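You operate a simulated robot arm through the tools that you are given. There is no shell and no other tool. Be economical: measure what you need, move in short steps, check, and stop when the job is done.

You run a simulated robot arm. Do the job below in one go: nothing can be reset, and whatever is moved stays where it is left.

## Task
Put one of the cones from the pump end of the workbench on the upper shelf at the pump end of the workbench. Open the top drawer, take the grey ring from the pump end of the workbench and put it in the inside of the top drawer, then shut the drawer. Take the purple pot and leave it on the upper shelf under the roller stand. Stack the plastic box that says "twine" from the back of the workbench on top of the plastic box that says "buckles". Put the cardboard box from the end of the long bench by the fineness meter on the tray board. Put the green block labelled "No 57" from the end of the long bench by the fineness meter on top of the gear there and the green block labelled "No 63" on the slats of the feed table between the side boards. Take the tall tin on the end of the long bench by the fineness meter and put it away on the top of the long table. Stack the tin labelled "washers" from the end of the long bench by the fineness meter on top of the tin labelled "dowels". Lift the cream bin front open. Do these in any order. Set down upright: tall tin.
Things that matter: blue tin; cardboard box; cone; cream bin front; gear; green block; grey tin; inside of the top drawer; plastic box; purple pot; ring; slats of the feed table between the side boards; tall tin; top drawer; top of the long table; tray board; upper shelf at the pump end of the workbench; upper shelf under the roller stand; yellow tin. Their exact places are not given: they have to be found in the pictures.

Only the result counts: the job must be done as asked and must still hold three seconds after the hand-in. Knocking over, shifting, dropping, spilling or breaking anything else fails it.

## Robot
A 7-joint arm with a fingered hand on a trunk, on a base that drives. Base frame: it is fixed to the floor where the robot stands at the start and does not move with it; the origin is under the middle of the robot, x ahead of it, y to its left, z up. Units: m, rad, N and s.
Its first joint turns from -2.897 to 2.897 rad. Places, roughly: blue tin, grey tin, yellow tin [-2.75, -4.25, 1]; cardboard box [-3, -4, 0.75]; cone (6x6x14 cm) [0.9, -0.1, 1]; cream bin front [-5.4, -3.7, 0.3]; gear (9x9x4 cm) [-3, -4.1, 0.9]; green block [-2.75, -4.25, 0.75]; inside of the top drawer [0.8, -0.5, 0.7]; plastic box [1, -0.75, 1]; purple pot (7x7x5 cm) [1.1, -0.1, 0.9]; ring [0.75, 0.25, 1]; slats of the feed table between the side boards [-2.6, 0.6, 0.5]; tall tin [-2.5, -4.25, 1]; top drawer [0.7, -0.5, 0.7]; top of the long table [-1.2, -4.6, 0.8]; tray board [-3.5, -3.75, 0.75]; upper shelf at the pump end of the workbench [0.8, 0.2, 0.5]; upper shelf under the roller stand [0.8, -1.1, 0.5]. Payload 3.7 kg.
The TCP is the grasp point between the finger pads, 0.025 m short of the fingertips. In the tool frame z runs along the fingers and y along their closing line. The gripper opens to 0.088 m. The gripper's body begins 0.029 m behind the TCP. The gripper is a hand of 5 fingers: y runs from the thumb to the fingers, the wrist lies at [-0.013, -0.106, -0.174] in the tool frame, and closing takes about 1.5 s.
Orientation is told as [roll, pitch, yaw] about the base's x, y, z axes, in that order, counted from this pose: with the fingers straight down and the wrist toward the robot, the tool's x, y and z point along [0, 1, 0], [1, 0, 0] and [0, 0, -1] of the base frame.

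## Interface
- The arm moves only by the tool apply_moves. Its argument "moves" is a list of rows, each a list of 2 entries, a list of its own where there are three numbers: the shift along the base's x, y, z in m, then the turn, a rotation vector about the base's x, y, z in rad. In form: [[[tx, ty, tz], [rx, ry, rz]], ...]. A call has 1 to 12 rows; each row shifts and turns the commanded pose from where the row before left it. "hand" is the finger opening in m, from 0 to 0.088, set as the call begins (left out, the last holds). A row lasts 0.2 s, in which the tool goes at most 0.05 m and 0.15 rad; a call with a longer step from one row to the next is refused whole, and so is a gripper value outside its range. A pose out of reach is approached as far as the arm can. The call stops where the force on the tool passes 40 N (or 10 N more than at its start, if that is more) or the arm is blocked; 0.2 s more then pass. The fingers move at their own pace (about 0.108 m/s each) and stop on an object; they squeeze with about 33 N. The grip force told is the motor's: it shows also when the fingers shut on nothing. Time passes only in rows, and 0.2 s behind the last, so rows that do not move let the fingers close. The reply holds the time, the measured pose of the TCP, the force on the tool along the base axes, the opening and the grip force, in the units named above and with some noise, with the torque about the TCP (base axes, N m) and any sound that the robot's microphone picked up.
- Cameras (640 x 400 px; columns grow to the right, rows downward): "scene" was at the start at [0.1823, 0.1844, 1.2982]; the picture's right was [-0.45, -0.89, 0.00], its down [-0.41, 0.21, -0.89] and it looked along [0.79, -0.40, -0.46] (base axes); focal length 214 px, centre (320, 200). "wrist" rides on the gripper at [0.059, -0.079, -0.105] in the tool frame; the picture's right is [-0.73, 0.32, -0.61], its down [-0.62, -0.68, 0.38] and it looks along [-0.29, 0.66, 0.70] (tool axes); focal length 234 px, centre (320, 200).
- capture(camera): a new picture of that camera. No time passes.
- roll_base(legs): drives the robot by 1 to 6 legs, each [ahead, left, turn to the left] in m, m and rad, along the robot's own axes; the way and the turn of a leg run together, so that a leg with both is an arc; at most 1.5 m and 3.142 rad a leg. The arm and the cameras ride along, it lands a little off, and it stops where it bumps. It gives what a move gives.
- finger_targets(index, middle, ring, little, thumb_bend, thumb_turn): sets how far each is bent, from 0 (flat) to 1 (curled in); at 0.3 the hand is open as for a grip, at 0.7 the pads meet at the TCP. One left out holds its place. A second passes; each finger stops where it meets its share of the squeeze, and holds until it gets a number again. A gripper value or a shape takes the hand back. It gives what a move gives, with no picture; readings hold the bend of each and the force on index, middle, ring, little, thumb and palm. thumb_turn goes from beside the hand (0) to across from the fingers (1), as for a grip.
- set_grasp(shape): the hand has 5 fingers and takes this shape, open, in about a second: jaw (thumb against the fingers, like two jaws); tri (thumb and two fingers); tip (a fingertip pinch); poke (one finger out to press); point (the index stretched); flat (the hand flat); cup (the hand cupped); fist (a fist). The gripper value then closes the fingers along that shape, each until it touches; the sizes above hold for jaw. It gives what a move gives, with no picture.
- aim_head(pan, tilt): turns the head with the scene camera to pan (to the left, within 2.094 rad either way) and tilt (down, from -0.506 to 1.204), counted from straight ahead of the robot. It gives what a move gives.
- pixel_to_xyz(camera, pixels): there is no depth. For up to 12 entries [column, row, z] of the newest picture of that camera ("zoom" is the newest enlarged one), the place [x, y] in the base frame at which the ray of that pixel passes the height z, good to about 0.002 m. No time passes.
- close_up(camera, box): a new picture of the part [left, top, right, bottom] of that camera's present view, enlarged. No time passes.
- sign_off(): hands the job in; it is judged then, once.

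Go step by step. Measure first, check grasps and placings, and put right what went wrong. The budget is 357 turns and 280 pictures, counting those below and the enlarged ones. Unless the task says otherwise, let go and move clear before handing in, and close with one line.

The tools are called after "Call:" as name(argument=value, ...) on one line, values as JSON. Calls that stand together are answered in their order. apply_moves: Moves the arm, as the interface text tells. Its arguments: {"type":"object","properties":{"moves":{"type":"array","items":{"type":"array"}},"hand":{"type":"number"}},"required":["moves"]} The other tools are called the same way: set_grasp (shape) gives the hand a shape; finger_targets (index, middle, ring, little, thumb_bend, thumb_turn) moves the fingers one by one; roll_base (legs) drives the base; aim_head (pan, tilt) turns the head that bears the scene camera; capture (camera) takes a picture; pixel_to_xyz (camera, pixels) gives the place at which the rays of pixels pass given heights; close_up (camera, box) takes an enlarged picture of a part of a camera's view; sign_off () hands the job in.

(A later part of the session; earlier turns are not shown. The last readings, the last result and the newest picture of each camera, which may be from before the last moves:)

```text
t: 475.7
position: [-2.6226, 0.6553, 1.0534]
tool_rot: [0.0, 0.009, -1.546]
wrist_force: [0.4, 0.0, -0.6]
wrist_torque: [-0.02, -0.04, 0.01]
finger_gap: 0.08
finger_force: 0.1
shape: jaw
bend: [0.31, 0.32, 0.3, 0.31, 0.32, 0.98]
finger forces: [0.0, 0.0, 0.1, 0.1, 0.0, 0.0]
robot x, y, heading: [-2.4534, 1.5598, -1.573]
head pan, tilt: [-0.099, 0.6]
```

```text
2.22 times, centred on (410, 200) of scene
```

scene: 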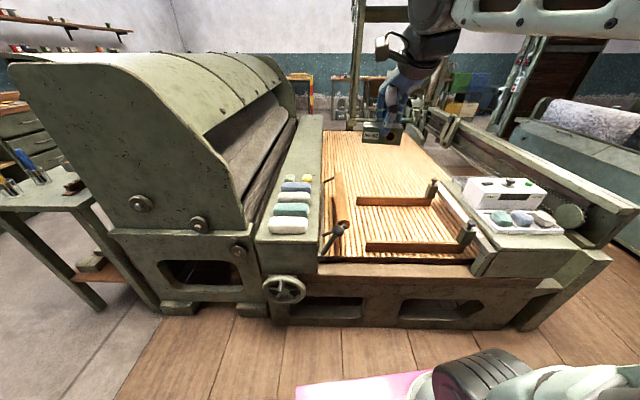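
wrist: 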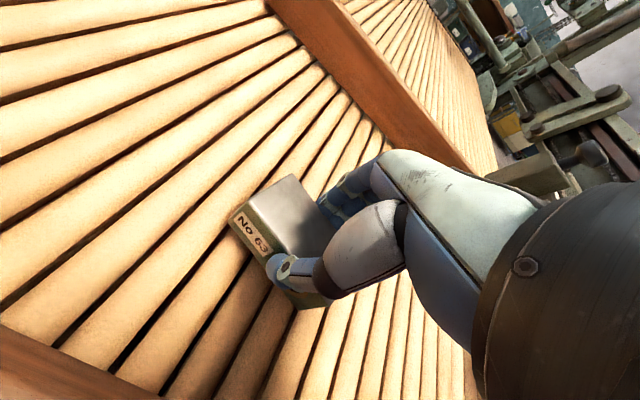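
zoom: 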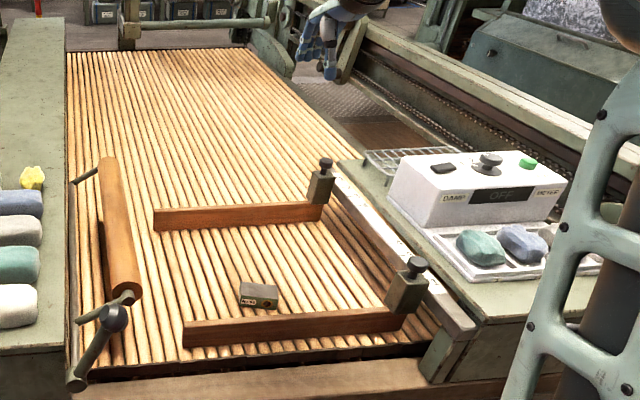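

Block 63 rests on the slats between the side boards. Last job: the cream bin. Retract the arm and drive back round (east, then south along the aisle).

Call:
apply_moves(moves=[[[0, 0.02, 0.04], [0, 0, 0]], [[0.02, 0.04, 0.02], [0, 0, 0]], [[0.03, 0.035, 0.02], [0, 0, 0]], [[0.03, 0.035, 0.02], [0, 0, 0]], [[0.03, 0.035, 0.02], [0, 0, 0]], [[0.03, 0.035, 0.01], [0, 0, 0]], [[0.03, 0.035, 0], [0, 0, 0]], [[0.0, 0.035, 0], [0, 0, 0]]])

Call:
roll_base(legs=[[-0.2, 0, 0], [0, 0, 1.57], [1.2, 0, 0], [1.0, 0, 0]])

Call:
aim_head(pan=-0.6, tilt=0.4)

Call:
capture(camera="scene")

```text
refused: row 3 steps farther than a row can; nothing moved
```

```text
t: 491.4
position: [0.622, 1.4307, 1.0517]
tool_rot: [0.0, 0.007, -0.028]
wrist_force: [-0.6, 1.6, -0.1]
wrist_torque: [-0.01, 0.01, -0.01]
finger_gap: 0.0799
finger_force: 0.1
shape: jaw
bend: [0.31, 0.32, 0.3, 0.31, 0.32, 0.98]
finger forces: [0.0, 0.1, 0.1, 0.1, 0.1, 0.0]
robot x, y, heading: [-0.2711, 1.6427, -0.049]
head pan, tilt: [-0.099, 0.6]
```

```text
t: 492.3
position: [0.6238, 1.4302, 1.0531]
tool_rot: [-0.001, 0.009, -0.026]
wrist_force: [-0.4, -0.1, -1.0]
wrist_torque: [-0.01, -0.01, -0.03]
finger_gap: 0.0802
finger_force: 0.1
shape: jaw
bend: [0.31, 0.32, 0.3, 0.31, 0.32, 0.98]
finger forces: [0.0, 0.0, 0.1, 0.1, 0.0, 0.0]
robot x, y, heading: [-0.2686, 1.6429, -0.05]
head pan, tilt: [-0.6, 0.4]
```

```text
47 pictures are left
```

scene: 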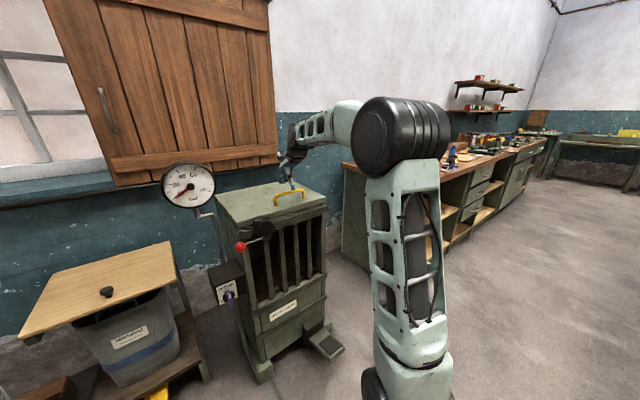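

The arm had stayed extended and is now just above the cabinet. Raise straight up, then retract.

Call:
apply_moves(moves=[[[0, 0, 0.03], [0, 0, 0]], [[0, 0, 0.04], [0, 0, 0]], [[0, 0, 0.04], [0, 0, 0]], [[-0.045, 0, 0.01], [0, 0, 0]], [[-0.045, 0, 0], [0, 0, 0]], [[-0.045, 0, 0], [0, 0, 0]], [[-0.045, 0, 0], [0, 0, 0]], [[-0.045, 0, 0], [0, 0, 0]]])

Call:
roll_base(legs=[[0, -1.5, 0.05], [0, -1.5, 0], [0, -1.45, 0]])

Call:
capture(camera="scene")

```text
t: 494.1
position: [0.3973, 1.43, 1.1701]
tool_rot: [-0.001, 0.009, -0.026]
wrist_force: [-0.6, 0.7, 0.4]
wrist_torque: [0.01, 0.04, 0.03]
finger_gap: 0.08
finger_force: 0.1
shape: jaw
bend: [0.31, 0.32, 0.3, 0.31, 0.32, 0.98]
finger forces: [0.0, 0.0, 0.1, 0.0, 0.0, 0.0]
robot x, y, heading: [-0.2733, 1.6399, -0.046]
head pan, tilt: [-0.6, 0.4]
```

```text
t: 515.6
position: [0.5006, -3.0133, 1.1703]
tool_rot: [0.0, 0.009, 0.057]
wrist_force: [0.0, -0.9, -0.1]
wrist_torque: [-0.03, -0.02, -0.02]
finger_gap: 0.0797
finger_force: 0.1
shape: jaw
bend: [0.31, 0.32, 0.3, 0.31, 0.32, 0.98]
finger forces: [0.1, 0.0, 0.1, 0.0, 0.0, 0.0]
robot x, y, heading: [-0.1814, -2.8577, 0.034]
head pan, tilt: [-0.6, 0.4]
```

```text
46 pictures are left
```

scene: 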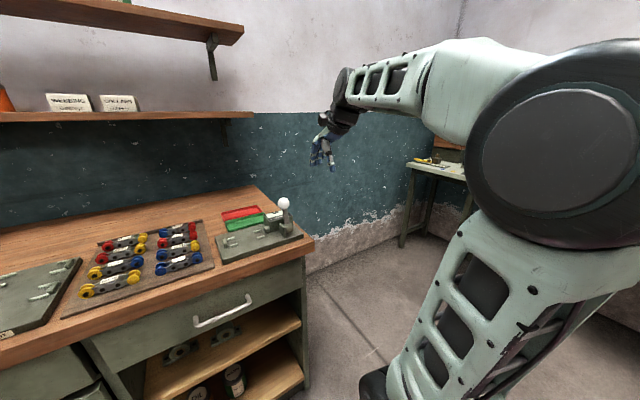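

Turn to face the far wall and strafe west past the bench.

Call:
roll_base(legs=[[0, 0, -1.605], [0, -1.5, 0], [0, -1.5, 0], [0, -1.1, 0]])

Call:
aim_head(pan=-0.7, tilt=0.5)

Call:
capture(camera="scene")

```text
t: 537.7
position: [-4.1545, -3.8211, 1.172]
tool_rot: [0.004, 0.007, -1.457]
wrist_force: [11.4, 3.3, 0.5]
wrist_torque: [-0.13, 0.35, 0.29]
finger_gap: 0.0798
finger_force: 0.1
shape: jaw
bend: [0.31, 0.32, 0.3, 0.3, 0.32, 0.98]
finger forces: [0.0, 0.0, 0.0, 11.4, 0.0, 0.0]
robot x, y, heading: [-4.0345, -3.1316, -1.5]
head pan, tilt: [-0.6, 0.4]
stopped in leg 4: the force on the tool passed its limit (the readings are from after the stop); the commanded pose is now the measured one
```

```text
t: 538.4
position: [-4.1565, -3.8219, 1.1721]
tool_rot: [0.001, 0.007, -1.459]
wrist_force: [16.9, 3.0, 1.4]
wrist_torque: [-0.11, 0.56, 0.41]
finger_gap: 0.0799
finger_force: 0.0
shape: jaw
bend: [0.31, 0.32, 0.3, 0.3, 0.32, 0.98]
finger forces: [0.1, 0.0, 0.1, 16.8, 0.1, 0.0]
robot x, y, heading: [-4.0373, -3.1347, -1.501]
head pan, tilt: [-0.7, 0.499]
```

```text
45 pictures are left
```

scene: 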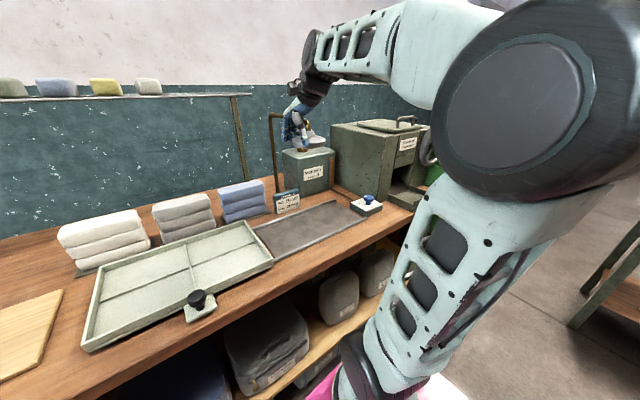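

The base drifted and the little finger touched a fixture on the bench. Back off east, then raise and retract.

Call:
roll_base(legs=[[0, 0.12, 0]])

Call:
apply_moves(moves=[[[0, 0.02, 0.04], [0, 0, 0]], [[0, 0.02, 0.04], [0, 0, 0]], [[0, 0.03, 0.03], [0, 0, 0]]])

Call:
close_up(camera="scene", box=[200, 90, 440, 260])

```text
t: 539.6
position: [-4.0359, -3.8124, 1.1714]
tool_rot: [0.004, 0.009, -1.461]
wrist_force: [0.4, 0.7, -0.4]
wrist_torque: [-0.02, 0.04, -0.02]
finger_gap: 0.08
finger_force: 0.0
shape: jaw
bend: [0.31, 0.32, 0.3, 0.31, 0.32, 0.98]
finger forces: [0.0, 0.1, 0.0, 0.0, 0.1, 0.1]
robot x, y, heading: [-3.9121, -3.1226, -1.5]
head pan, tilt: [-0.7, 0.499]
```

```text
t: 540.4
position: [-4.036, -3.7408, 1.2788]
tool_rot: [0.004, 0.009, -1.462]
wrist_force: [0.1, -0.9, -0.6]
wrist_torque: [0.0, -0.02, 0.03]
finger_gap: 0.0797
finger_force: 0.1
shape: jaw
bend: [0.31, 0.32, 0.3, 0.31, 0.32, 0.98]
finger forces: [0.0, 0.1, 0.0, 0.0, 0.1, 0.0]
robot x, y, heading: [-3.9121, -3.1196, -1.495]
head pan, tilt: [-0.7, 0.499]
```

```text
2.35 times, centred on (320, 175) of scene
```

zoom: 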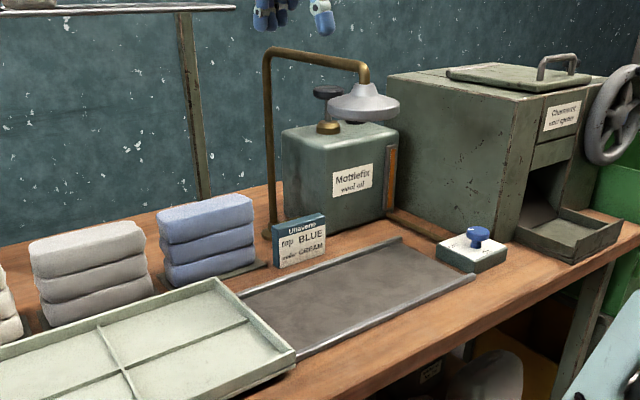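

Nothing moved (it was the brass pipe). Back up, straighten and continue west.

Call:
roll_base(legs=[[-0.4, 0, -0.07], [0, -0.9, 0]])

Call:
aim_head(pan=-0.4, tilt=0.6)

Call:
capture(camera="scene")

```text
t: 547.2
position: [-4.9836, -3.3027, 1.2791]
tool_rot: [0.003, 0.008, -1.556]
wrist_force: [0.9, 0.0, 0.4]
wrist_torque: [-0.01, 0.01, -0.01]
finger_gap: 0.0796
finger_force: 0.0
shape: jaw
bend: [0.31, 0.32, 0.3, 0.31, 0.32, 0.98]
finger forces: [0.0, 0.1, 0.0, 0.0, 0.1, 0.0]
robot x, y, heading: [-4.8024, -2.7009, -1.589]
head pan, tilt: [-0.7, 0.499]
```

```text
t: 548.0
position: [-4.9832, -3.3048, 1.2783]
tool_rot: [0.003, 0.008, -1.555]
wrist_force: [-0.3, -0.3, 0.3]
wrist_torque: [-0.02, -0.04, 0.02]
finger_gap: 0.0795
finger_force: 0.1
shape: jaw
bend: [0.31, 0.32, 0.3, 0.31, 0.32, 0.98]
finger forces: [0.1, 0.0, 0.1, 0.0, 0.0, 0.0]
robot x, y, heading: [-4.7993, -2.6977, -1.589]
head pan, tilt: [-0.4, 0.6]
```

```text
43 pictures are left
```

scene: 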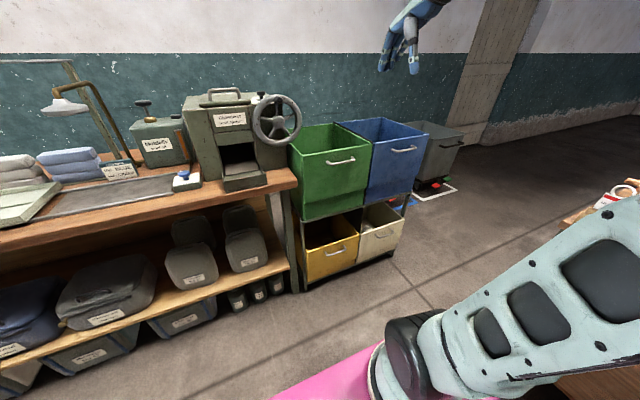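

The cream bin front is at (383,232), lower right. Zoom and measure.

Call:
close_up(camera="scene", box=[280, 170, 440, 300])

Call:
pixel_to_xyz(camera="scene", pixels=[[300, 291, 0.0], [392, 258, 0.0], [359, 262, 0.0], [386, 236, 0.25], [386, 236, 0.3], [386, 236, 0.2], [345, 160, 0.65], [404, 148, 0.65]])

```text
3.08 times, centred on (360, 235) of scene
```

zoom: 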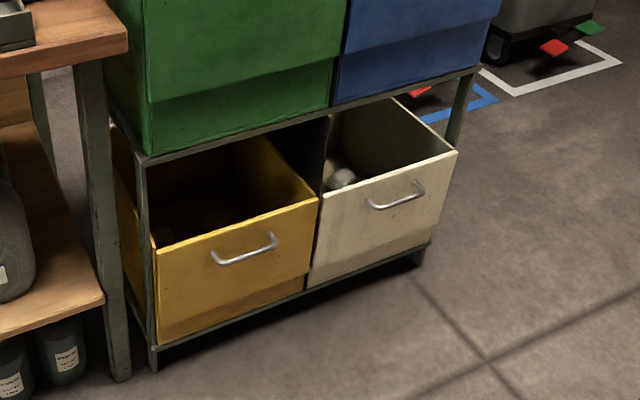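

```text
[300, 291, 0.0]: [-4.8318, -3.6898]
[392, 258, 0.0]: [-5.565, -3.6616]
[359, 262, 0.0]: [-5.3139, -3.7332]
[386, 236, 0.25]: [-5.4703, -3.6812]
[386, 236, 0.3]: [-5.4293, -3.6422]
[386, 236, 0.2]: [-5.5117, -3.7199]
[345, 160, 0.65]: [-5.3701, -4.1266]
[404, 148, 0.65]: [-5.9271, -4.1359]
```

Call:
aim_head(pan=-0.9, tilt=0.7)

Call:
capture(camera="scene")

```text
t: 548.9
position: [-4.9837, -3.3034, 1.2793]
tool_rot: [0.002, 0.008, -1.555]
wrist_force: [1.0, -0.3, 0.5]
wrist_torque: [0.01, 0.02, 0.03]
finger_gap: 0.0798
finger_force: 0.1
shape: jaw
bend: [0.31, 0.32, 0.3, 0.31, 0.32, 0.98]
finger forces: [0.1, 0.0, 0.1, 0.0, 0.0, 0.1]
robot x, y, heading: [-4.8003, -2.6988, -1.591]
head pan, tilt: [-0.901, 0.7]
```

```text
41 pictures are left
```

scene: 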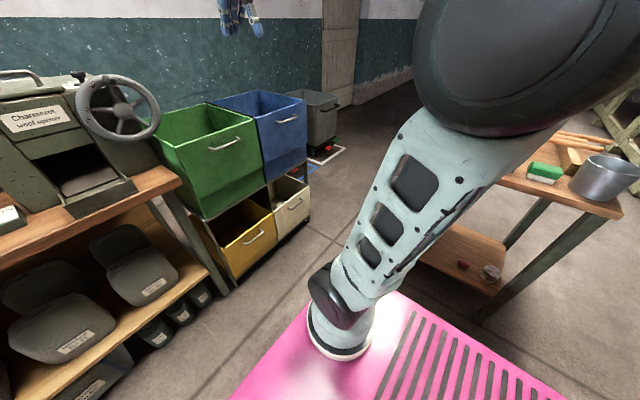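

Call:
pixel_to_xyz(camera="scene", pixels=[[480, 322, 0.0], [505, 248, 0.0], [622, 215, 0.75], [500, 183, 0.75], [290, 205, 0.29], [305, 200, 0.29], [420, 265, 0.25]])

```text
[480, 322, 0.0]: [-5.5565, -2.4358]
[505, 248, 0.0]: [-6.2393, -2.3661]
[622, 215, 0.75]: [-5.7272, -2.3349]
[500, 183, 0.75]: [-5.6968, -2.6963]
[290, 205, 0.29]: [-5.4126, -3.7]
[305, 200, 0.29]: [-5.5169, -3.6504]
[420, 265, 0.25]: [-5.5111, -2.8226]
```

Small table limits me to robot x≥-5.17. Drive right 0.35 and forward 0.15, pitch the hand 40° forward and descend in front of the bins.

Call:
roll_base(legs=[[0, -0.34, 0.02], [0.14, 0, 0]])

Call:
apply_moves(moves=[[[-0.02, 0, -0.03], [-0.14, 0, 0]], [[-0.02, 0, -0.03], [-0.14, 0, 0]], [[-0.02, 0, -0.03], [-0.14, 0, 0]], [[-0.02, 0, -0.03], [-0.14, 0, 0]], [[-0.02, 0, -0.03], [-0.14, 0, 0]], [[0, 0, -0.045], [0, 0, 0]], [[0, 0, -0.045], [0, 0, 0]], [[0, 0, -0.045], [0, 0, 0]], [[0, 0, -0.045], [0, 0, 0]]], hand=0.07)

Call:
aim_head(pan=-0.5, tilt=0.8)

Call:
capture(camera="scene")

```text
t: 552.1
position: [-5.3159, -3.4425, 1.2792]
tool_rot: [0.004, 0.008, -1.539]
wrist_force: [-1.2, 0.0, -0.2]
wrist_torque: [0.04, -0.01, -0.03]
finger_gap: 0.08
finger_force: 0.0
shape: jaw
bend: [0.31, 0.32, 0.3, 0.31, 0.32, 0.98]
finger forces: [0.0, 0.0, 0.0, 0.1, 0.0, 0.0]
robot x, y, heading: [-5.143, -2.8344, -1.576]
head pan, tilt: [-0.901, 0.7]
```

```text
t: 554.1
position: [-5.4194, -3.4438, 0.951]
tool_rot: [-0.022, -0.69, -1.529]
wrist_force: [-0.5, 0.6, -0.8]
wrist_torque: [0.04, -0.04, 0.02]
finger_gap: 0.0699
finger_force: 0.1
shape: jaw
bend: [0.27, 0.34, 0.31, 0.33, 0.49, 0.99]
finger forces: [0.0, 0.0, 0.1, 0.1, 0.0, 0.1]
out of reach, approached as far as the arm can: row 9
robot x, y, heading: [-5.1428, -2.8307, -1.578]
head pan, tilt: [-0.901, 0.7]
```

```text
t: 555.0
position: [-5.4202, -3.4461, 0.9503]
tool_rot: [-0.023, -0.69, -1.53]
wrist_force: [0.1, 0.1, 0.0]
wrist_torque: [0.01, -0.01, 0.02]
finger_gap: 0.0704
finger_force: 0.0
shape: jaw
bend: [0.27, 0.34, 0.31, 0.33, 0.49, 0.99]
finger forces: [0.1, 0.0, 0.0, 0.1, 0.1, 0.0]
robot x, y, heading: [-5.1467, -2.8363, -1.574]
head pan, tilt: [-0.499, 0.799]
```

```text
40 pictures are left
```

scene: 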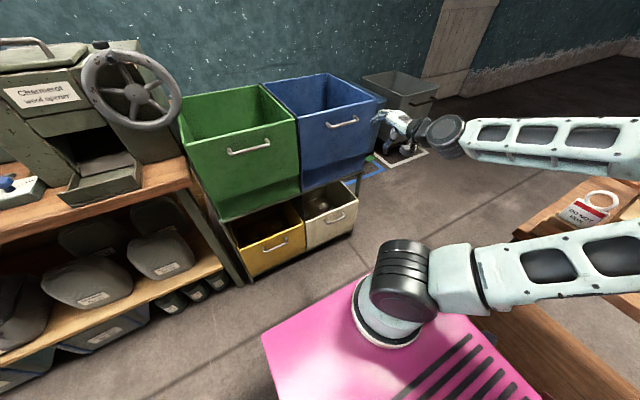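

The arm folded with the elbow out to the right. Undo that first (up and unpitch), then stand farther back.

Call:
apply_moves(moves=[[[0, 0, 0.045], [0, 0, 0]], [[0, 0, 0.045], [0, 0, 0]], [[0, 0, 0.045], [0, 0, 0]], [[0, 0, 0.04], [0, 0, 0]], [[0.02, 0, 0.03], [0.14, 0, 0]], [[0.02, 0, 0.03], [0.14, 0, 0]], [[0.02, 0, 0.03], [0.14, 0, 0]], [[0.02, 0, 0.03], [0.14, 0, 0]], [[0.02, 0, 0.03], [0.13, 0, 0]], [[0, -0.04, 0], [0, 0, 0]], [[0, -0.04, 0], [0, 0, 0]], [[0, -0.04, 0], [0, 0, 0]]])

Call:
apply_moves(moves=[[[0, -0.045, 0], [0, 0, 0]], [[0, -0.045, 0], [0, 0, 0]], [[0, -0.045, 0], [0, 0, 0]], [[0, -0.03, 0], [0, 0, 0]]])

Call:
roll_base(legs=[[-0.3, 0.02, 0]])

Call:
capture(camera="scene")

```text
t: 557.6
position: [-5.3164, -3.5637, 1.2785]
tool_rot: [0.002, -0.002, -1.539]
wrist_force: [-0.3, 0.2, -0.4]
wrist_torque: [-0.03, 0.01, -0.04]
finger_gap: 0.0701
finger_force: 0.0
shape: jaw
bend: [0.27, 0.34, 0.31, 0.33, 0.49, 0.99]
finger forces: [0.1, 0.0, 0.0, 0.0, 0.1, 0.0]
robot x, y, heading: [-5.1467, -2.8347, -1.571]
head pan, tilt: [-0.499, 0.799]
```

```text
t: 558.6
position: [-5.3191, -3.7324, 1.2772]
tool_rot: [0.002, -0.004, -1.539]
wrist_force: [-0.4, 0.6, 0.4]
wrist_torque: [-0.02, -0.01, 0.0]
finger_gap: 0.0704
finger_force: 0.1
shape: jaw
bend: [0.27, 0.34, 0.31, 0.33, 0.49, 0.99]
finger forces: [0.0, 0.1, 0.0, 0.0, 0.0, 0.0]
robot x, y, heading: [-5.1444, -2.8334, -1.577]
head pan, tilt: [-0.499, 0.799]
```

```text
t: 560.6
position: [-5.2914, -3.4365, 1.2767]
tool_rot: [0.004, 0.0, -1.533]
wrist_force: [-0.6, 0.5, 0.5]
wrist_torque: [-0.01, 0.02, -0.02]
finger_gap: 0.0701
finger_force: 0.0
shape: jaw
bend: [0.27, 0.34, 0.31, 0.33, 0.49, 0.99]
finger forces: [0.0, 0.0, 0.1, 0.0, 0.0, 0.0]
robot x, y, heading: [-5.1242, -2.539, -1.566]
head pan, tilt: [-0.499, 0.799]
```

```text
39 pictures are left
```

scene: 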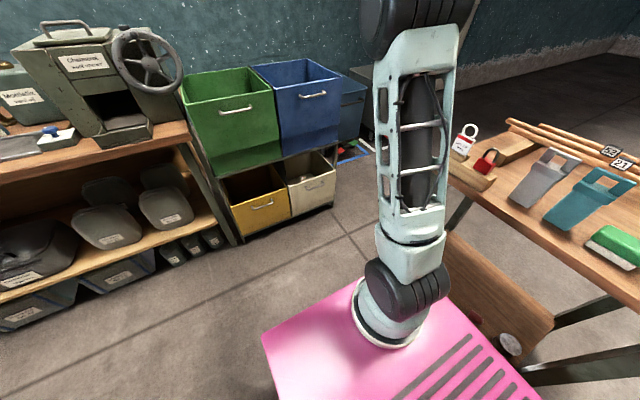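

Elbow is up again at this distance. Repeat: pitch forward and descend in front of the bins.

Call:
apply_moves(moves=[[[-0.025, -0.005, -0.03], [-0.14, 0, 0]], [[-0.025, -0.005, -0.03], [-0.14, 0, 0]], [[-0.025, -0.005, -0.03], [-0.14, 0, 0]], [[-0.025, -0.005, -0.03], [-0.14, 0, 0]], [[-0.025, -0.005, -0.03], [-0.14, 0, 0]], [[0, 0, -0.045], [0, 0, 0]], [[0, 0, -0.045], [0, 0, 0]], [[0, 0, -0.045], [0, 0, 0]], [[0, 0, -0.045], [0, 0, 0]], [[0, 0, -0.045], [0, 0, 0]]])

Call:
apply_moves(moves=[[[0, 0, -0.045], [0, 0, 0]], [[0, 0, -0.045], [0, 0, 0]], [[0, 0, -0.045], [0, 0, 0]], [[0, 0, -0.045], [0, 0, 0]], [[0, 0, -0.045], [0, 0, 0]], [[0, 0, -0.045], [0, 0, 0]]])

Call:
capture(camera="scene")

Call:
capture(camera="wrist")

```text
t: 562.8
position: [-5.4122, -3.4626, 0.9039]
tool_rot: [-0.03, -0.702, -1.52]
wrist_force: [0.1, 0.3, 0.0]
wrist_torque: [0.0, -0.02, -0.02]
finger_gap: 0.0703
finger_force: 0.0
shape: jaw
bend: [0.27, 0.34, 0.31, 0.33, 0.49, 0.99]
finger forces: [0.0, 0.0, 0.0, 0.0, 0.1, 0.1]
robot x, y, heading: [-5.1239, -2.5403, -1.568]
head pan, tilt: [-0.499, 0.799]
```

```text
t: 564.2
position: [-5.4151, -3.4615, 0.6336]
tool_rot: [-0.032, -0.704, -1.521]
wrist_force: [-0.3, 0.2, 0.1]
wrist_torque: [-0.01, 0.02, 0.03]
finger_gap: 0.0704
finger_force: 0.0
shape: jaw
bend: [0.27, 0.34, 0.31, 0.33, 0.49, 0.99]
finger forces: [0.0, 0.1, 0.0, 0.1, 0.1, 0.0]
robot x, y, heading: [-5.1197, -2.5366, -1.57]
head pan, tilt: [-0.499, 0.799]
```

```text
38 pictures are left
```

scene: 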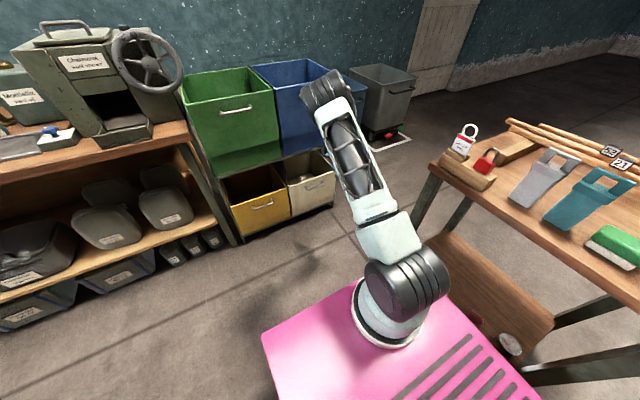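

```text
37 pictures are left
```

wrist: 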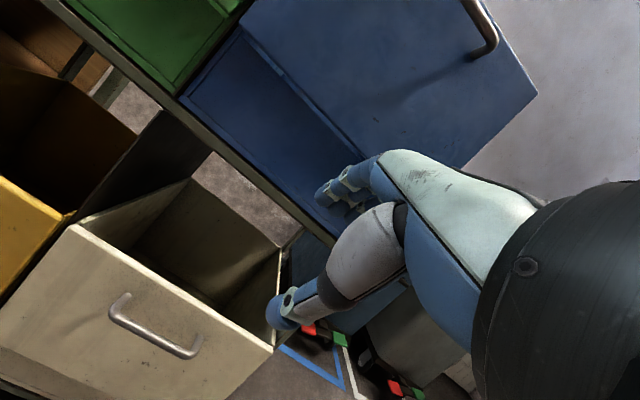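

Call:
close_up(camera="wrist", box=[0, 180, 320, 400])

Call:
pixel_to_xyz(camera="wrist", pixels=[[155, 338, 0.25], [155, 338, 0.27], [155, 338, 0.3], [115, 300, 0.27], [200, 352, 0.27], [75, 225, 0.33], [272, 347, 0.33]])

Call:
close_up(camera="scene", box=[210, 130, 350, 250])

Call:
pixel_to_xyz(camera="zoom", pixels=[[478, 185, 0.25], [478, 185, 0.27], [478, 185, 0.3], [380, 205, 0.33], [585, 145, 0.33], [380, 205, 0.35], [380, 330, 0.1]])

```text
1.82 times, centred on (160, 290) of wrist
```

zoom: 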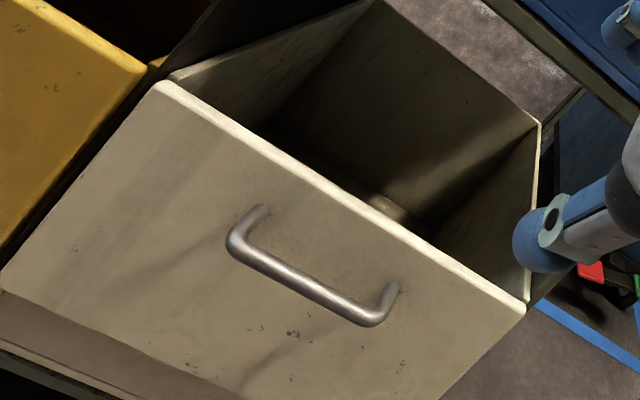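

```text
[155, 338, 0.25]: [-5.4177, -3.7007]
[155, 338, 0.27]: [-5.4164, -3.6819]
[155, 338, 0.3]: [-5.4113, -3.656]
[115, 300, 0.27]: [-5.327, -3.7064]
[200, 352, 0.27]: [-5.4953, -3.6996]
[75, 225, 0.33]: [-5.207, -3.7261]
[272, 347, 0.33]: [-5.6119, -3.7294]
```

```text
3.33 times, centred on (280, 190) of scene
```

zoom: 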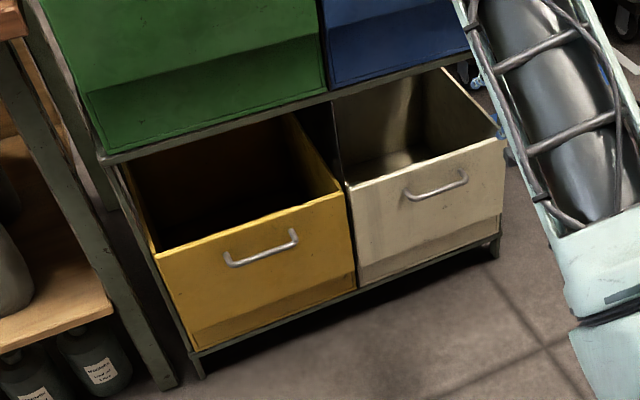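

```text
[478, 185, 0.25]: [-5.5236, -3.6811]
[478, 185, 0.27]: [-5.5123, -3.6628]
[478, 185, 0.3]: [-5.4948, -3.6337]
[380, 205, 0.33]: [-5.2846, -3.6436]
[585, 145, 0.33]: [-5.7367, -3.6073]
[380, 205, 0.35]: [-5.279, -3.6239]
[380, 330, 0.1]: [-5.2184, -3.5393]
```

Call:
pixel_to_xyz(camera="zoom", pixels=[[437, 191, 0.27], [437, 191, 0.3], [437, 191, 0.33], [350, 187, 0.33], [350, 187, 0.37], [350, 187, 0.4], [505, 140, 0.33], [505, 140, 0.37], [505, 140, 0.4]])

Call:
pixel_to_xyz(camera="wrist", pixels=[[75, 225, 0.37], [75, 225, 0.4], [272, 347, 0.37], [272, 347, 0.4], [155, 338, 0.33]])

```text
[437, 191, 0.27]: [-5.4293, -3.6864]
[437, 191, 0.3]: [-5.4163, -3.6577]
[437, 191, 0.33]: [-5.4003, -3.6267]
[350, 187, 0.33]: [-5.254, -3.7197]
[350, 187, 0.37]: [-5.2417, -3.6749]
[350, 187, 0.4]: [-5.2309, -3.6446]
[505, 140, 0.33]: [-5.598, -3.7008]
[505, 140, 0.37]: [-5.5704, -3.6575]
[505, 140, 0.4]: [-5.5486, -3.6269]
```

```text
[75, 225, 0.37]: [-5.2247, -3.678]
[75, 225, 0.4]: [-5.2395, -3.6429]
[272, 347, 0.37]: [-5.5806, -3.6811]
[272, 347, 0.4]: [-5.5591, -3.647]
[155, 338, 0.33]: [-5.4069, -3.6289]
```

Handle bar ≈(-5.405,-3.627,0.33), panel top edge z≈0.385. Pitch on to 60° and go to the pre-grasp point.

Call:
apply_moves(moves=[[[0.003, 0, -0.03], [-0.114, 0, 0]], [[0.003, 0, -0.03], [-0.114, 0, 0]], [[0.004, 0, -0.03], [-0.114, 0, 0]], [[0, 0, -0.04], [0, 0, 0]], [[0, 0, -0.04], [0, 0, 0]], [[0, 0, -0.04], [0, 0, 0]], [[0, -0.02, -0.035], [0, 0, 0]], [[0, -0.03, -0.014], [0, 0, 0]], [[0, -0.035, 0], [0, 0, 0]], [[0, 0, 0], [0, 0, 0]]], hand=0.06)

Call:
capture(camera="wrist")

Call:
capture(camera="scene")

```text
t: 566.4
position: [-5.4081, -3.5478, 0.3726]
tool_rot: [-0.066, -1.042, -1.494]
wrist_force: [0.8, 0.1, -1.3]
wrist_torque: [0.04, 0.01, 0.01]
finger_gap: 0.0604
finger_force: 0.1
shape: jaw
bend: [0.28, 0.38, 0.34, 0.35, 0.59, 0.99]
finger forces: [0.1, 0.0, 0.1, 0.0, 0.0, 0.0]
robot x, y, heading: [-5.1234, -2.5399, -1.571]
head pan, tilt: [-0.499, 0.799]
```

```text
34 pictures are left
```

wrist: 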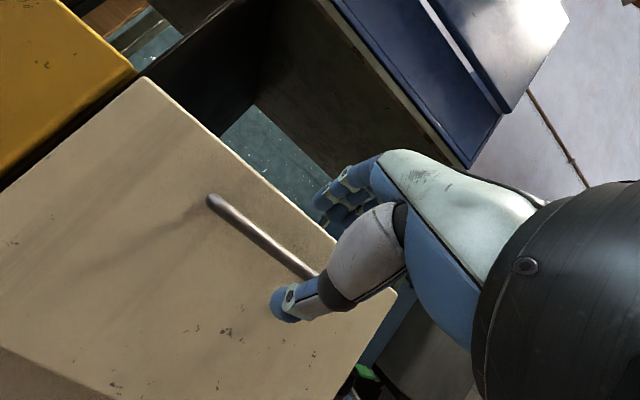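

```text
33 pictures are left
```

scene: 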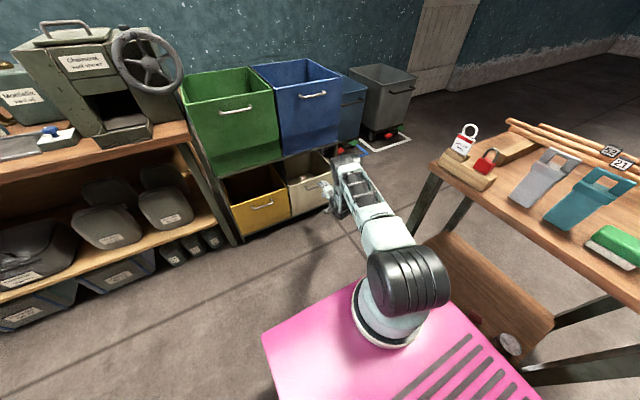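

Call:
pixel_to_xyz(camera="wrist", pixels=[[215, 203, 0.3], [215, 203, 0.32], [215, 203, 0.34], [215, 203, 0.36], [310, 272, 0.32], [310, 272, 0.34], [145, 82, 0.38], [145, 82, 0.4]])

```text
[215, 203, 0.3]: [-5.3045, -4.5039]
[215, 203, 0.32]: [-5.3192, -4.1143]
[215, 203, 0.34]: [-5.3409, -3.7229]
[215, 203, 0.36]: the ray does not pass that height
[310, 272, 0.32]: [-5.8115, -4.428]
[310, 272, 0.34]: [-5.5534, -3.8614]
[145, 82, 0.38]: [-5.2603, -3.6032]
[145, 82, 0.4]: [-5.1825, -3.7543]
```

Bar is at about y≈-3.612, z≈0.347. Advance to it and close.

Call:
apply_moves(moves=[[[0, -0.022, -0.009], [0, 0, 0]], [[0, -0.022, -0.009], [0, 0, 0]], [[0, -0.019, -0.008], [0, 0, 0]], [[0, 0, 0], [0, 0, 0]]])

Call:
capture(camera="wrist")

```text
t: 567.4
position: [-5.4082, -3.6077, 0.3468]
tool_rot: [-0.063, -1.042, -1.494]
wrist_force: [1.0, 13.8, 3.6]
wrist_torque: [-0.39, -0.03, 0.11]
finger_gap: 0.0575
finger_force: 0.0
shape: jaw
bend: [0.29, 0.38, 0.34, 0.35, 0.59, 0.99]
finger forces: [9.7, 3.8, 0.1, 0.0, 0.0, 0.0]
robot x, y, heading: [-5.1226, -2.5383, -1.569]
head pan, tilt: [-0.499, 0.799]
```

```text
32 pictures are left
```

wrist: 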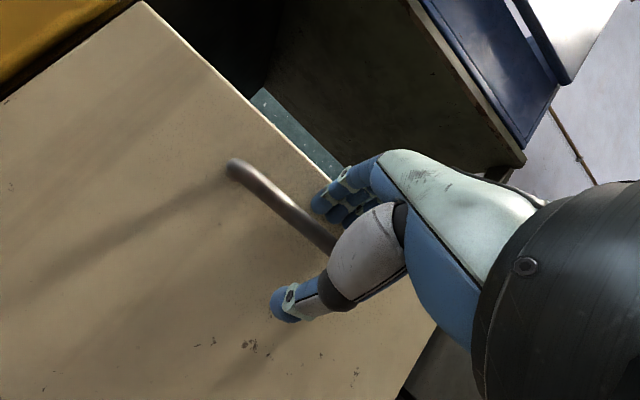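

The bar passes right at the TCP pixel (335,245). Close the hand.

Call:
apply_moves(moves=[[[0, 0.004, 0], [0, 0, 0]], [[0, 0, 0], [0, 0, 0]], [[0, 0, 0], [0, 0, 0]], [[0, 0, 0], [0, 0, 0]], [[0, 0, 0], [0, 0, 0]], [[0, 0, 0], [0, 0, 0]], [[0, 0, 0], [0, 0, 0]], [[0, 0, 0], [0, 0, 0]]], hand=0.0)

Call:
apply_moves(moves=[[[0, 0, 0.01], [0, 0, 0]], [[0, 0, 0.01], [0, 0, 0]], [[0, 0, 0], [0, 0, 0]]])

Call:
capture(camera="wrist")

```text
t: 569.2
position: [-5.4067, -3.6046, 0.3446]
tool_rot: [-0.064, -1.038, -1.495]
wrist_force: [-1.3, 4.0, -35.6]
wrist_torque: [0.39, -0.03, -0.01]
finger_gap: 0.0039
finger_force: 33.0
shape: jaw
bend: [0.75, 0.75, 0.57, 0.52, 0.32, 1.0]
finger forces: [10.4, 1.6, 0.2, 0.0, 40.8, 0.0]
robot x, y, heading: [-5.1231, -2.54, -1.574]
head pan, tilt: [-0.499, 0.799]
```

```text
t: 569.6
position: [-5.4075, -3.6006, 0.3445]
tool_rot: [-0.058, -1.026, -1.5]
wrist_force: [-4.5, -10.8, -31.0]
wrist_torque: [0.32, -0.01, -0.08]
finger_gap: 0.0042
finger_force: 32.7
shape: jaw
bend: [0.75, 0.56, 0.56, 0.52, 0.31, 1.0]
finger forces: [12.3, 2.2, 1.1, 0.0, 36.4, 0.0]
robot x, y, heading: [-5.1236, -2.5381, -1.57]
head pan, tilt: [-0.499, 0.799]
stopped in row 1: the force on the tool passed its limit (the readings are from after the stop); the commanded pose is now the measured one
```

```text
31 pictures are left
```

wrist: 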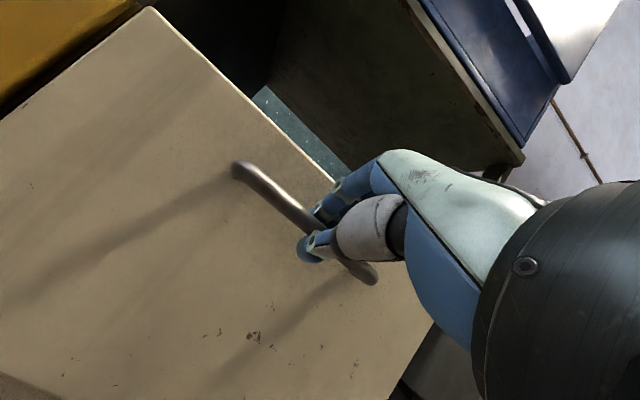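

Gripped on the bar; straight lift resists. Try pulling outward gently.

Call:
apply_moves(moves=[[[0, 0.01, 0], [0, 0, 0]], [[0, 0.01, 0], [0, 0, 0]], [[0, 0.01, 0], [0, 0, 0]], [[0, 0, 0], [0, 0, 0]]])

Call:
capture(camera="wrist")

```text
t: 570.0
position: [-5.4063, -3.5929, 0.342]
tool_rot: [-0.057, -1.022, -1.503]
wrist_force: [-3.9, -11.7, -24.5]
wrist_torque: [0.28, 0.01, -0.11]
finger_gap: 0.004
finger_force: 33.1
shape: jaw
bend: [0.75, 0.56, 0.56, 0.52, 0.32, 1.0]
finger forces: [12.3, 2.7, 1.7, 0.0, 34.5, 0.0]
robot x, y, heading: [-5.1209, -2.538, -1.57]
head pan, tilt: [-0.499, 0.799]
stopped in row 1: the force on the tool passed its limit (the readings are from after the stop); the commanded pose is now the measured one
```

```text
30 pictures are left
```

wrist: 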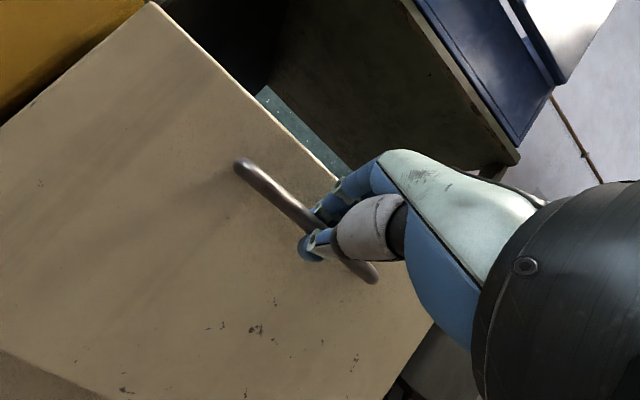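

It yields outward with z dipping slightly — it may tilt about a lower hinge. Continue in very small steps to learn its path.

Call:
apply_moves(moves=[[[0, 0.006, 0], [0, 0, 0]], [[0, 0.006, 0], [0, 0, 0]], [[0, 0.006, 0], [0, 0, 0]], [[0, 0.006, 0], [0, 0, 0]], [[0, 0, 0], [0, 0, 0]]])

Call:
apply_moves(moves=[[[0, 0.006, 0], [0, 0, 0]], [[0, 0.006, 0], [0, 0, 0]], [[0, 0.006, 0], [0, 0, 0]], [[0, 0.006, 0], [0, 0, 0]], [[0, 0, 0], [0, 0, 0]]])

Call:
capture(camera="wrist")

```text
t: 570.5
position: [-5.4057, -3.5832, 0.3389]
tool_rot: [-0.057, -1.016, -1.505]
wrist_force: [-4.4, -8.8, -24.0]
wrist_torque: [0.24, -0.03, -0.08]
finger_gap: 0.004
finger_force: 32.7
shape: jaw
bend: [0.75, 0.56, 0.56, 0.52, 0.32, 1.0]
finger forces: [11.3, 2.3, 1.3, 0.1, 34.9, 0.0]
robot x, y, heading: [-5.126, -2.5402, -1.563]
head pan, tilt: [-0.499, 0.799]
stopped in row 2: the force on the tool passed its limit (the readings are from after the stop); the commanded pose is now the measured one
```

```text
t: 571.0
position: [-5.4055, -3.5759, 0.3358]
tool_rot: [-0.053, -1.009, -1.505]
wrist_force: [-4.9, -9.3, -25.1]
wrist_torque: [0.21, 0.0, -0.06]
finger_gap: 0.0041
finger_force: 33.7
shape: jaw
bend: [0.75, 0.56, 0.56, 0.52, 0.32, 1.0]
finger forces: [11.2, 2.5, 1.2, 0.0, 34.8, 0.0]
robot x, y, heading: [-5.1243, -2.5334, -1.571]
head pan, tilt: [-0.499, 0.799]
stopped in row 2: the force on the tool passed its limit (the readings are from after the stop); the commanded pose is now the measured one
```

```text
29 pictures are left
```

wrist: 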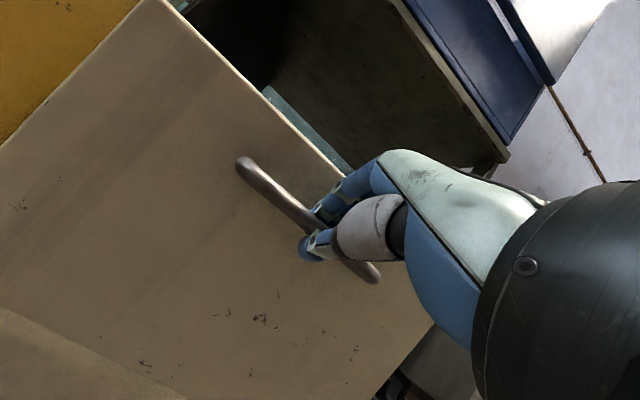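

The front tilts outward about a lower hinge (≈ y -3.64, z 0.18, radius 0.17). Loosen the squeeze (hook only) and follow the arc.

Call:
apply_moves(moves=[[[0, 0, 0], [0, 0, 0]], [[0, 0, 0], [0, 0, 0]], [[0, 0.012, -0.005], [0, 0, 0]], [[0, 0.011, -0.006], [0, 0, 0]], [[0, 0.011, -0.007], [0, 0, 0]], [[0, 0, 0], [0, 0, 0]]], hand=0.018)

Call:
capture(camera="wrist")

```text
t: 572.4
position: [-5.4048, -3.5427, 0.3222]
tool_rot: [-0.057, -1.019, -1.503]
wrist_force: [-0.1, 1.3, -0.3]
wrist_torque: [-0.03, -0.04, 0.01]
finger_gap: 0.0178
finger_force: 0.0
shape: jaw
bend: [0.73, 0.59, 0.56, 0.53, 0.74, 1.0]
finger forces: [0.1, 1.3, 0.0, 0.0, 0.0, 0.0]
robot x, y, heading: [-5.124, -2.5366, -1.566]
head pan, tilt: [-0.499, 0.799]
```

```text
28 pictures are left
```

wrist: 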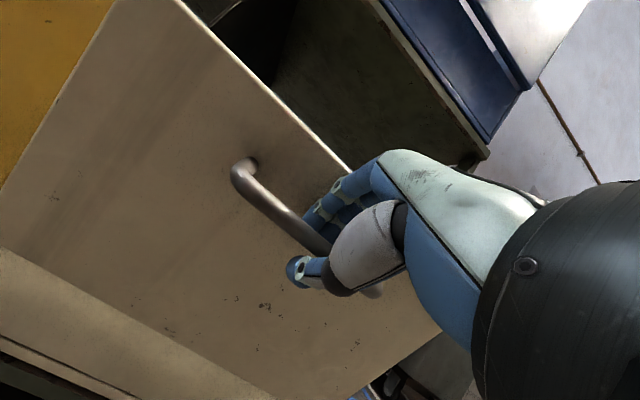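

Forces dropped and it still follows. Continue along the arc.

Call:
apply_moves(moves=[[[0, 0.0095, -0.0075], [0, 0, 0]], [[0, 0.009, -0.008], [0, 0, 0]], [[0, 0.0085, -0.0085], [0, 0, 0]], [[0, 0.008, -0.009], [0, 0, 0]], [[0, 0.0075, -0.0095], [0, 0, 0]], [[0, 0, 0], [0, 0, 0]]])

Call:
capture(camera="wrist")

Call:
close_up(camera="scene", box=[210, 120, 400, 260])

```text
t: 573.8
position: [-5.4038, -3.4988, 0.278]
tool_rot: [-0.057, -1.017, -1.505]
wrist_force: [0.7, 2.0, -1.3]
wrist_torque: [-0.07, -0.01, -0.02]
finger_gap: 0.0173
finger_force: 0.0
shape: jaw
bend: [0.73, 0.59, 0.56, 0.53, 0.74, 1.0]
finger forces: [0.1, 2.1, 0.1, 0.0, 0.0, 0.0]
robot x, y, heading: [-5.1212, -2.5421, -1.566]
head pan, tilt: [-0.499, 0.799]
```

```text
27 pictures are left
```

wrist: 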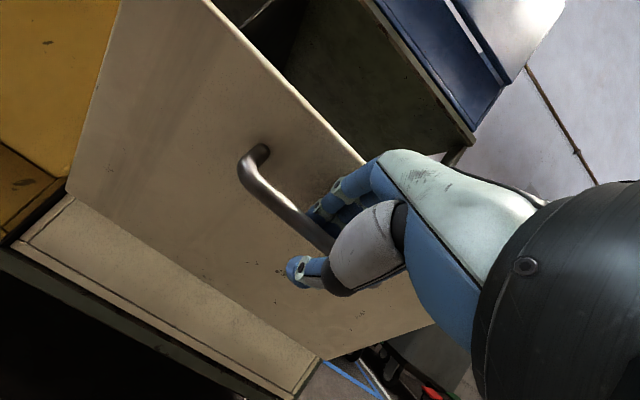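

```text
2.86 times, centred on (305, 190) of scene
```

zoom: 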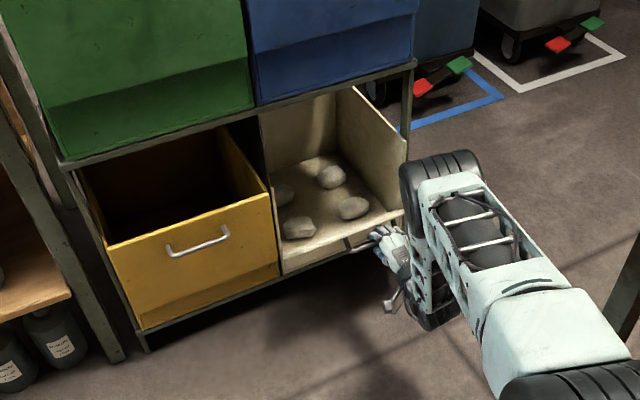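

The front is swinging open (≈55°). Continue to its stop.

Call:
apply_moves(moves=[[[0, 0.006, -0.01], [0, 0, 0]], [[0, 0.0055, -0.0105], [0, 0, 0]], [[0, 0.005, -0.011], [0, 0, 0]], [[0, 0.004, -0.011], [0, 0, 0]], [[0, 0.003, -0.012], [0, 0, 0]], [[0, 0, 0], [0, 0, 0]]])

Call:
close_up(camera="scene", box=[210, 120, 400, 260])

Call:
capture(camera="wrist")

```text
t: 575.2
position: [-5.4061, -3.4747, 0.2246]
tool_rot: [-0.056, -1.017, -1.501]
wrist_force: [1.2, 5.3, -0.7]
wrist_torque: [-0.19, 0.1, 0.0]
finger_gap: 0.0169
finger_force: 0.0
shape: jaw
bend: [0.73, 0.61, 0.56, 0.52, 0.74, 1.0]
finger forces: [0.2, 5.1, 0.1, 2.0, 0.0, 0.0]
robot x, y, heading: [-5.1245, -2.5346, -1.573]
head pan, tilt: [-0.499, 0.799]
```

```text
2.86 times, centred on (305, 190) of scene
```

zoom: 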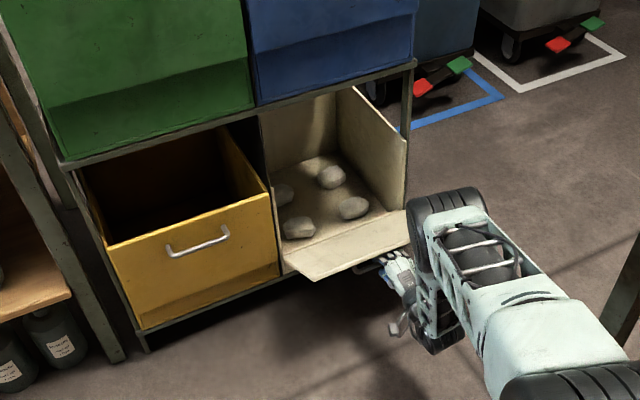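

```text
24 pictures are left
```

wrist: 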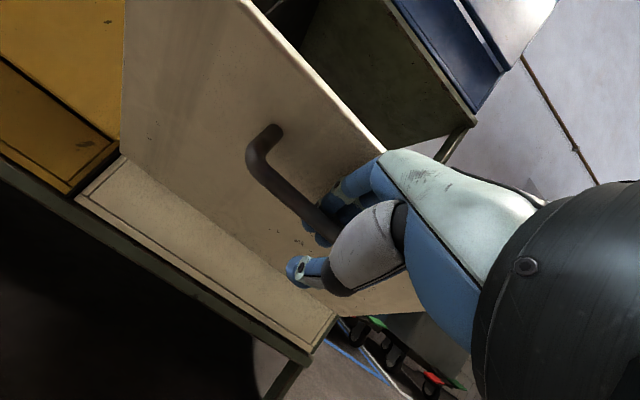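

Call:
apply_moves(moves=[[[0, 0.002, -0.01], [0, 0, 0]], [[0, 0.001, -0.01], [0, 0, 0]], [[0, 0, -0.01], [0, 0, 0]], [[0, -0.001, -0.01], [0, 0, 0]], [[0, 0, 0], [0, 0, 0]]])

Call:
close_up(camera="scene", box=[210, 120, 400, 260])

```text
t: 576.4
position: [-5.4062, -3.4749, 0.1851]
tool_rot: [-0.057, -1.019, -1.502]
wrist_force: [0.6, 3.1, -3.2]
wrist_torque: [-0.08, 0.01, -0.03]
finger_gap: 0.017
finger_force: 0.0
shape: jaw
bend: [0.73, 0.61, 0.56, 0.53, 0.74, 1.0]
finger forces: [0.0, 4.5, 0.0, 0.3, 0.0, 0.0]
robot x, y, heading: [-5.1252, -2.5383, -1.569]
head pan, tilt: [-0.499, 0.799]
```

```text
2.86 times, centred on (305, 190) of scene
```

zoom: 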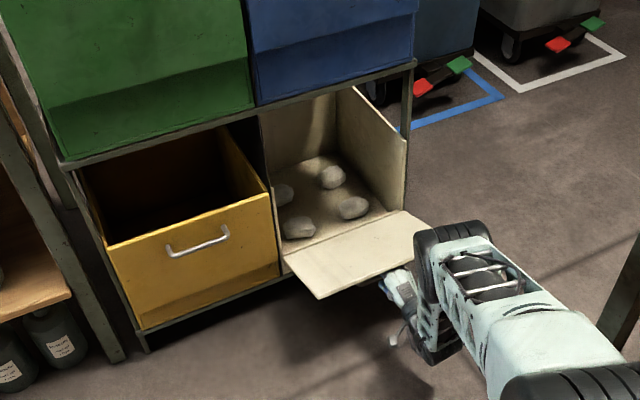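

Call:
apply_moves(moves=[[[0, -0.002, -0.01], [0, 0, 0]], [[0, -0.003, -0.01], [0, 0, 0]], [[0, -0.004, -0.01], [0, 0, 0]], [[0, 0, 0], [0, 0, 0]]])

Call:
capture(camera="wrist")

```text
t: 577.4
position: [-5.4041, -3.4773, 0.1762]
tool_rot: [-0.056, -1.017, -1.505]
wrist_force: [0.2, 2.9, -3.4]
wrist_torque: [-0.08, -0.04, -0.05]
finger_gap: 0.0171
finger_force: 0.0
shape: jaw
bend: [0.73, 0.6, 0.56, 0.53, 0.74, 1.0]
finger forces: [0.0, 4.1, 0.1, 0.1, 0.0, 0.0]
out of reach, approached as far as the arm can: row 2, 3
robot x, y, heading: [-5.1234, -2.5385, -1.565]
head pan, tilt: [-0.499, 0.799]
```

```text
22 pictures are left
```

wrist: 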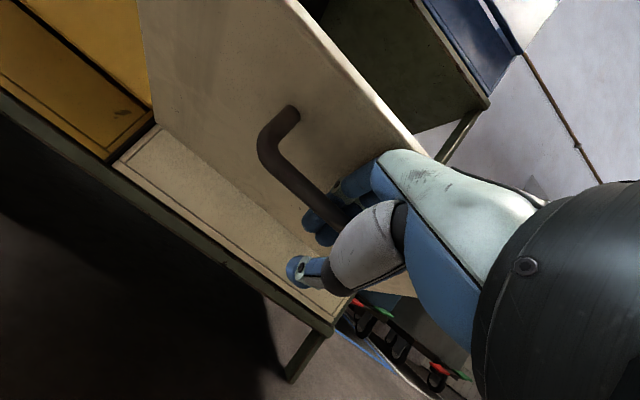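

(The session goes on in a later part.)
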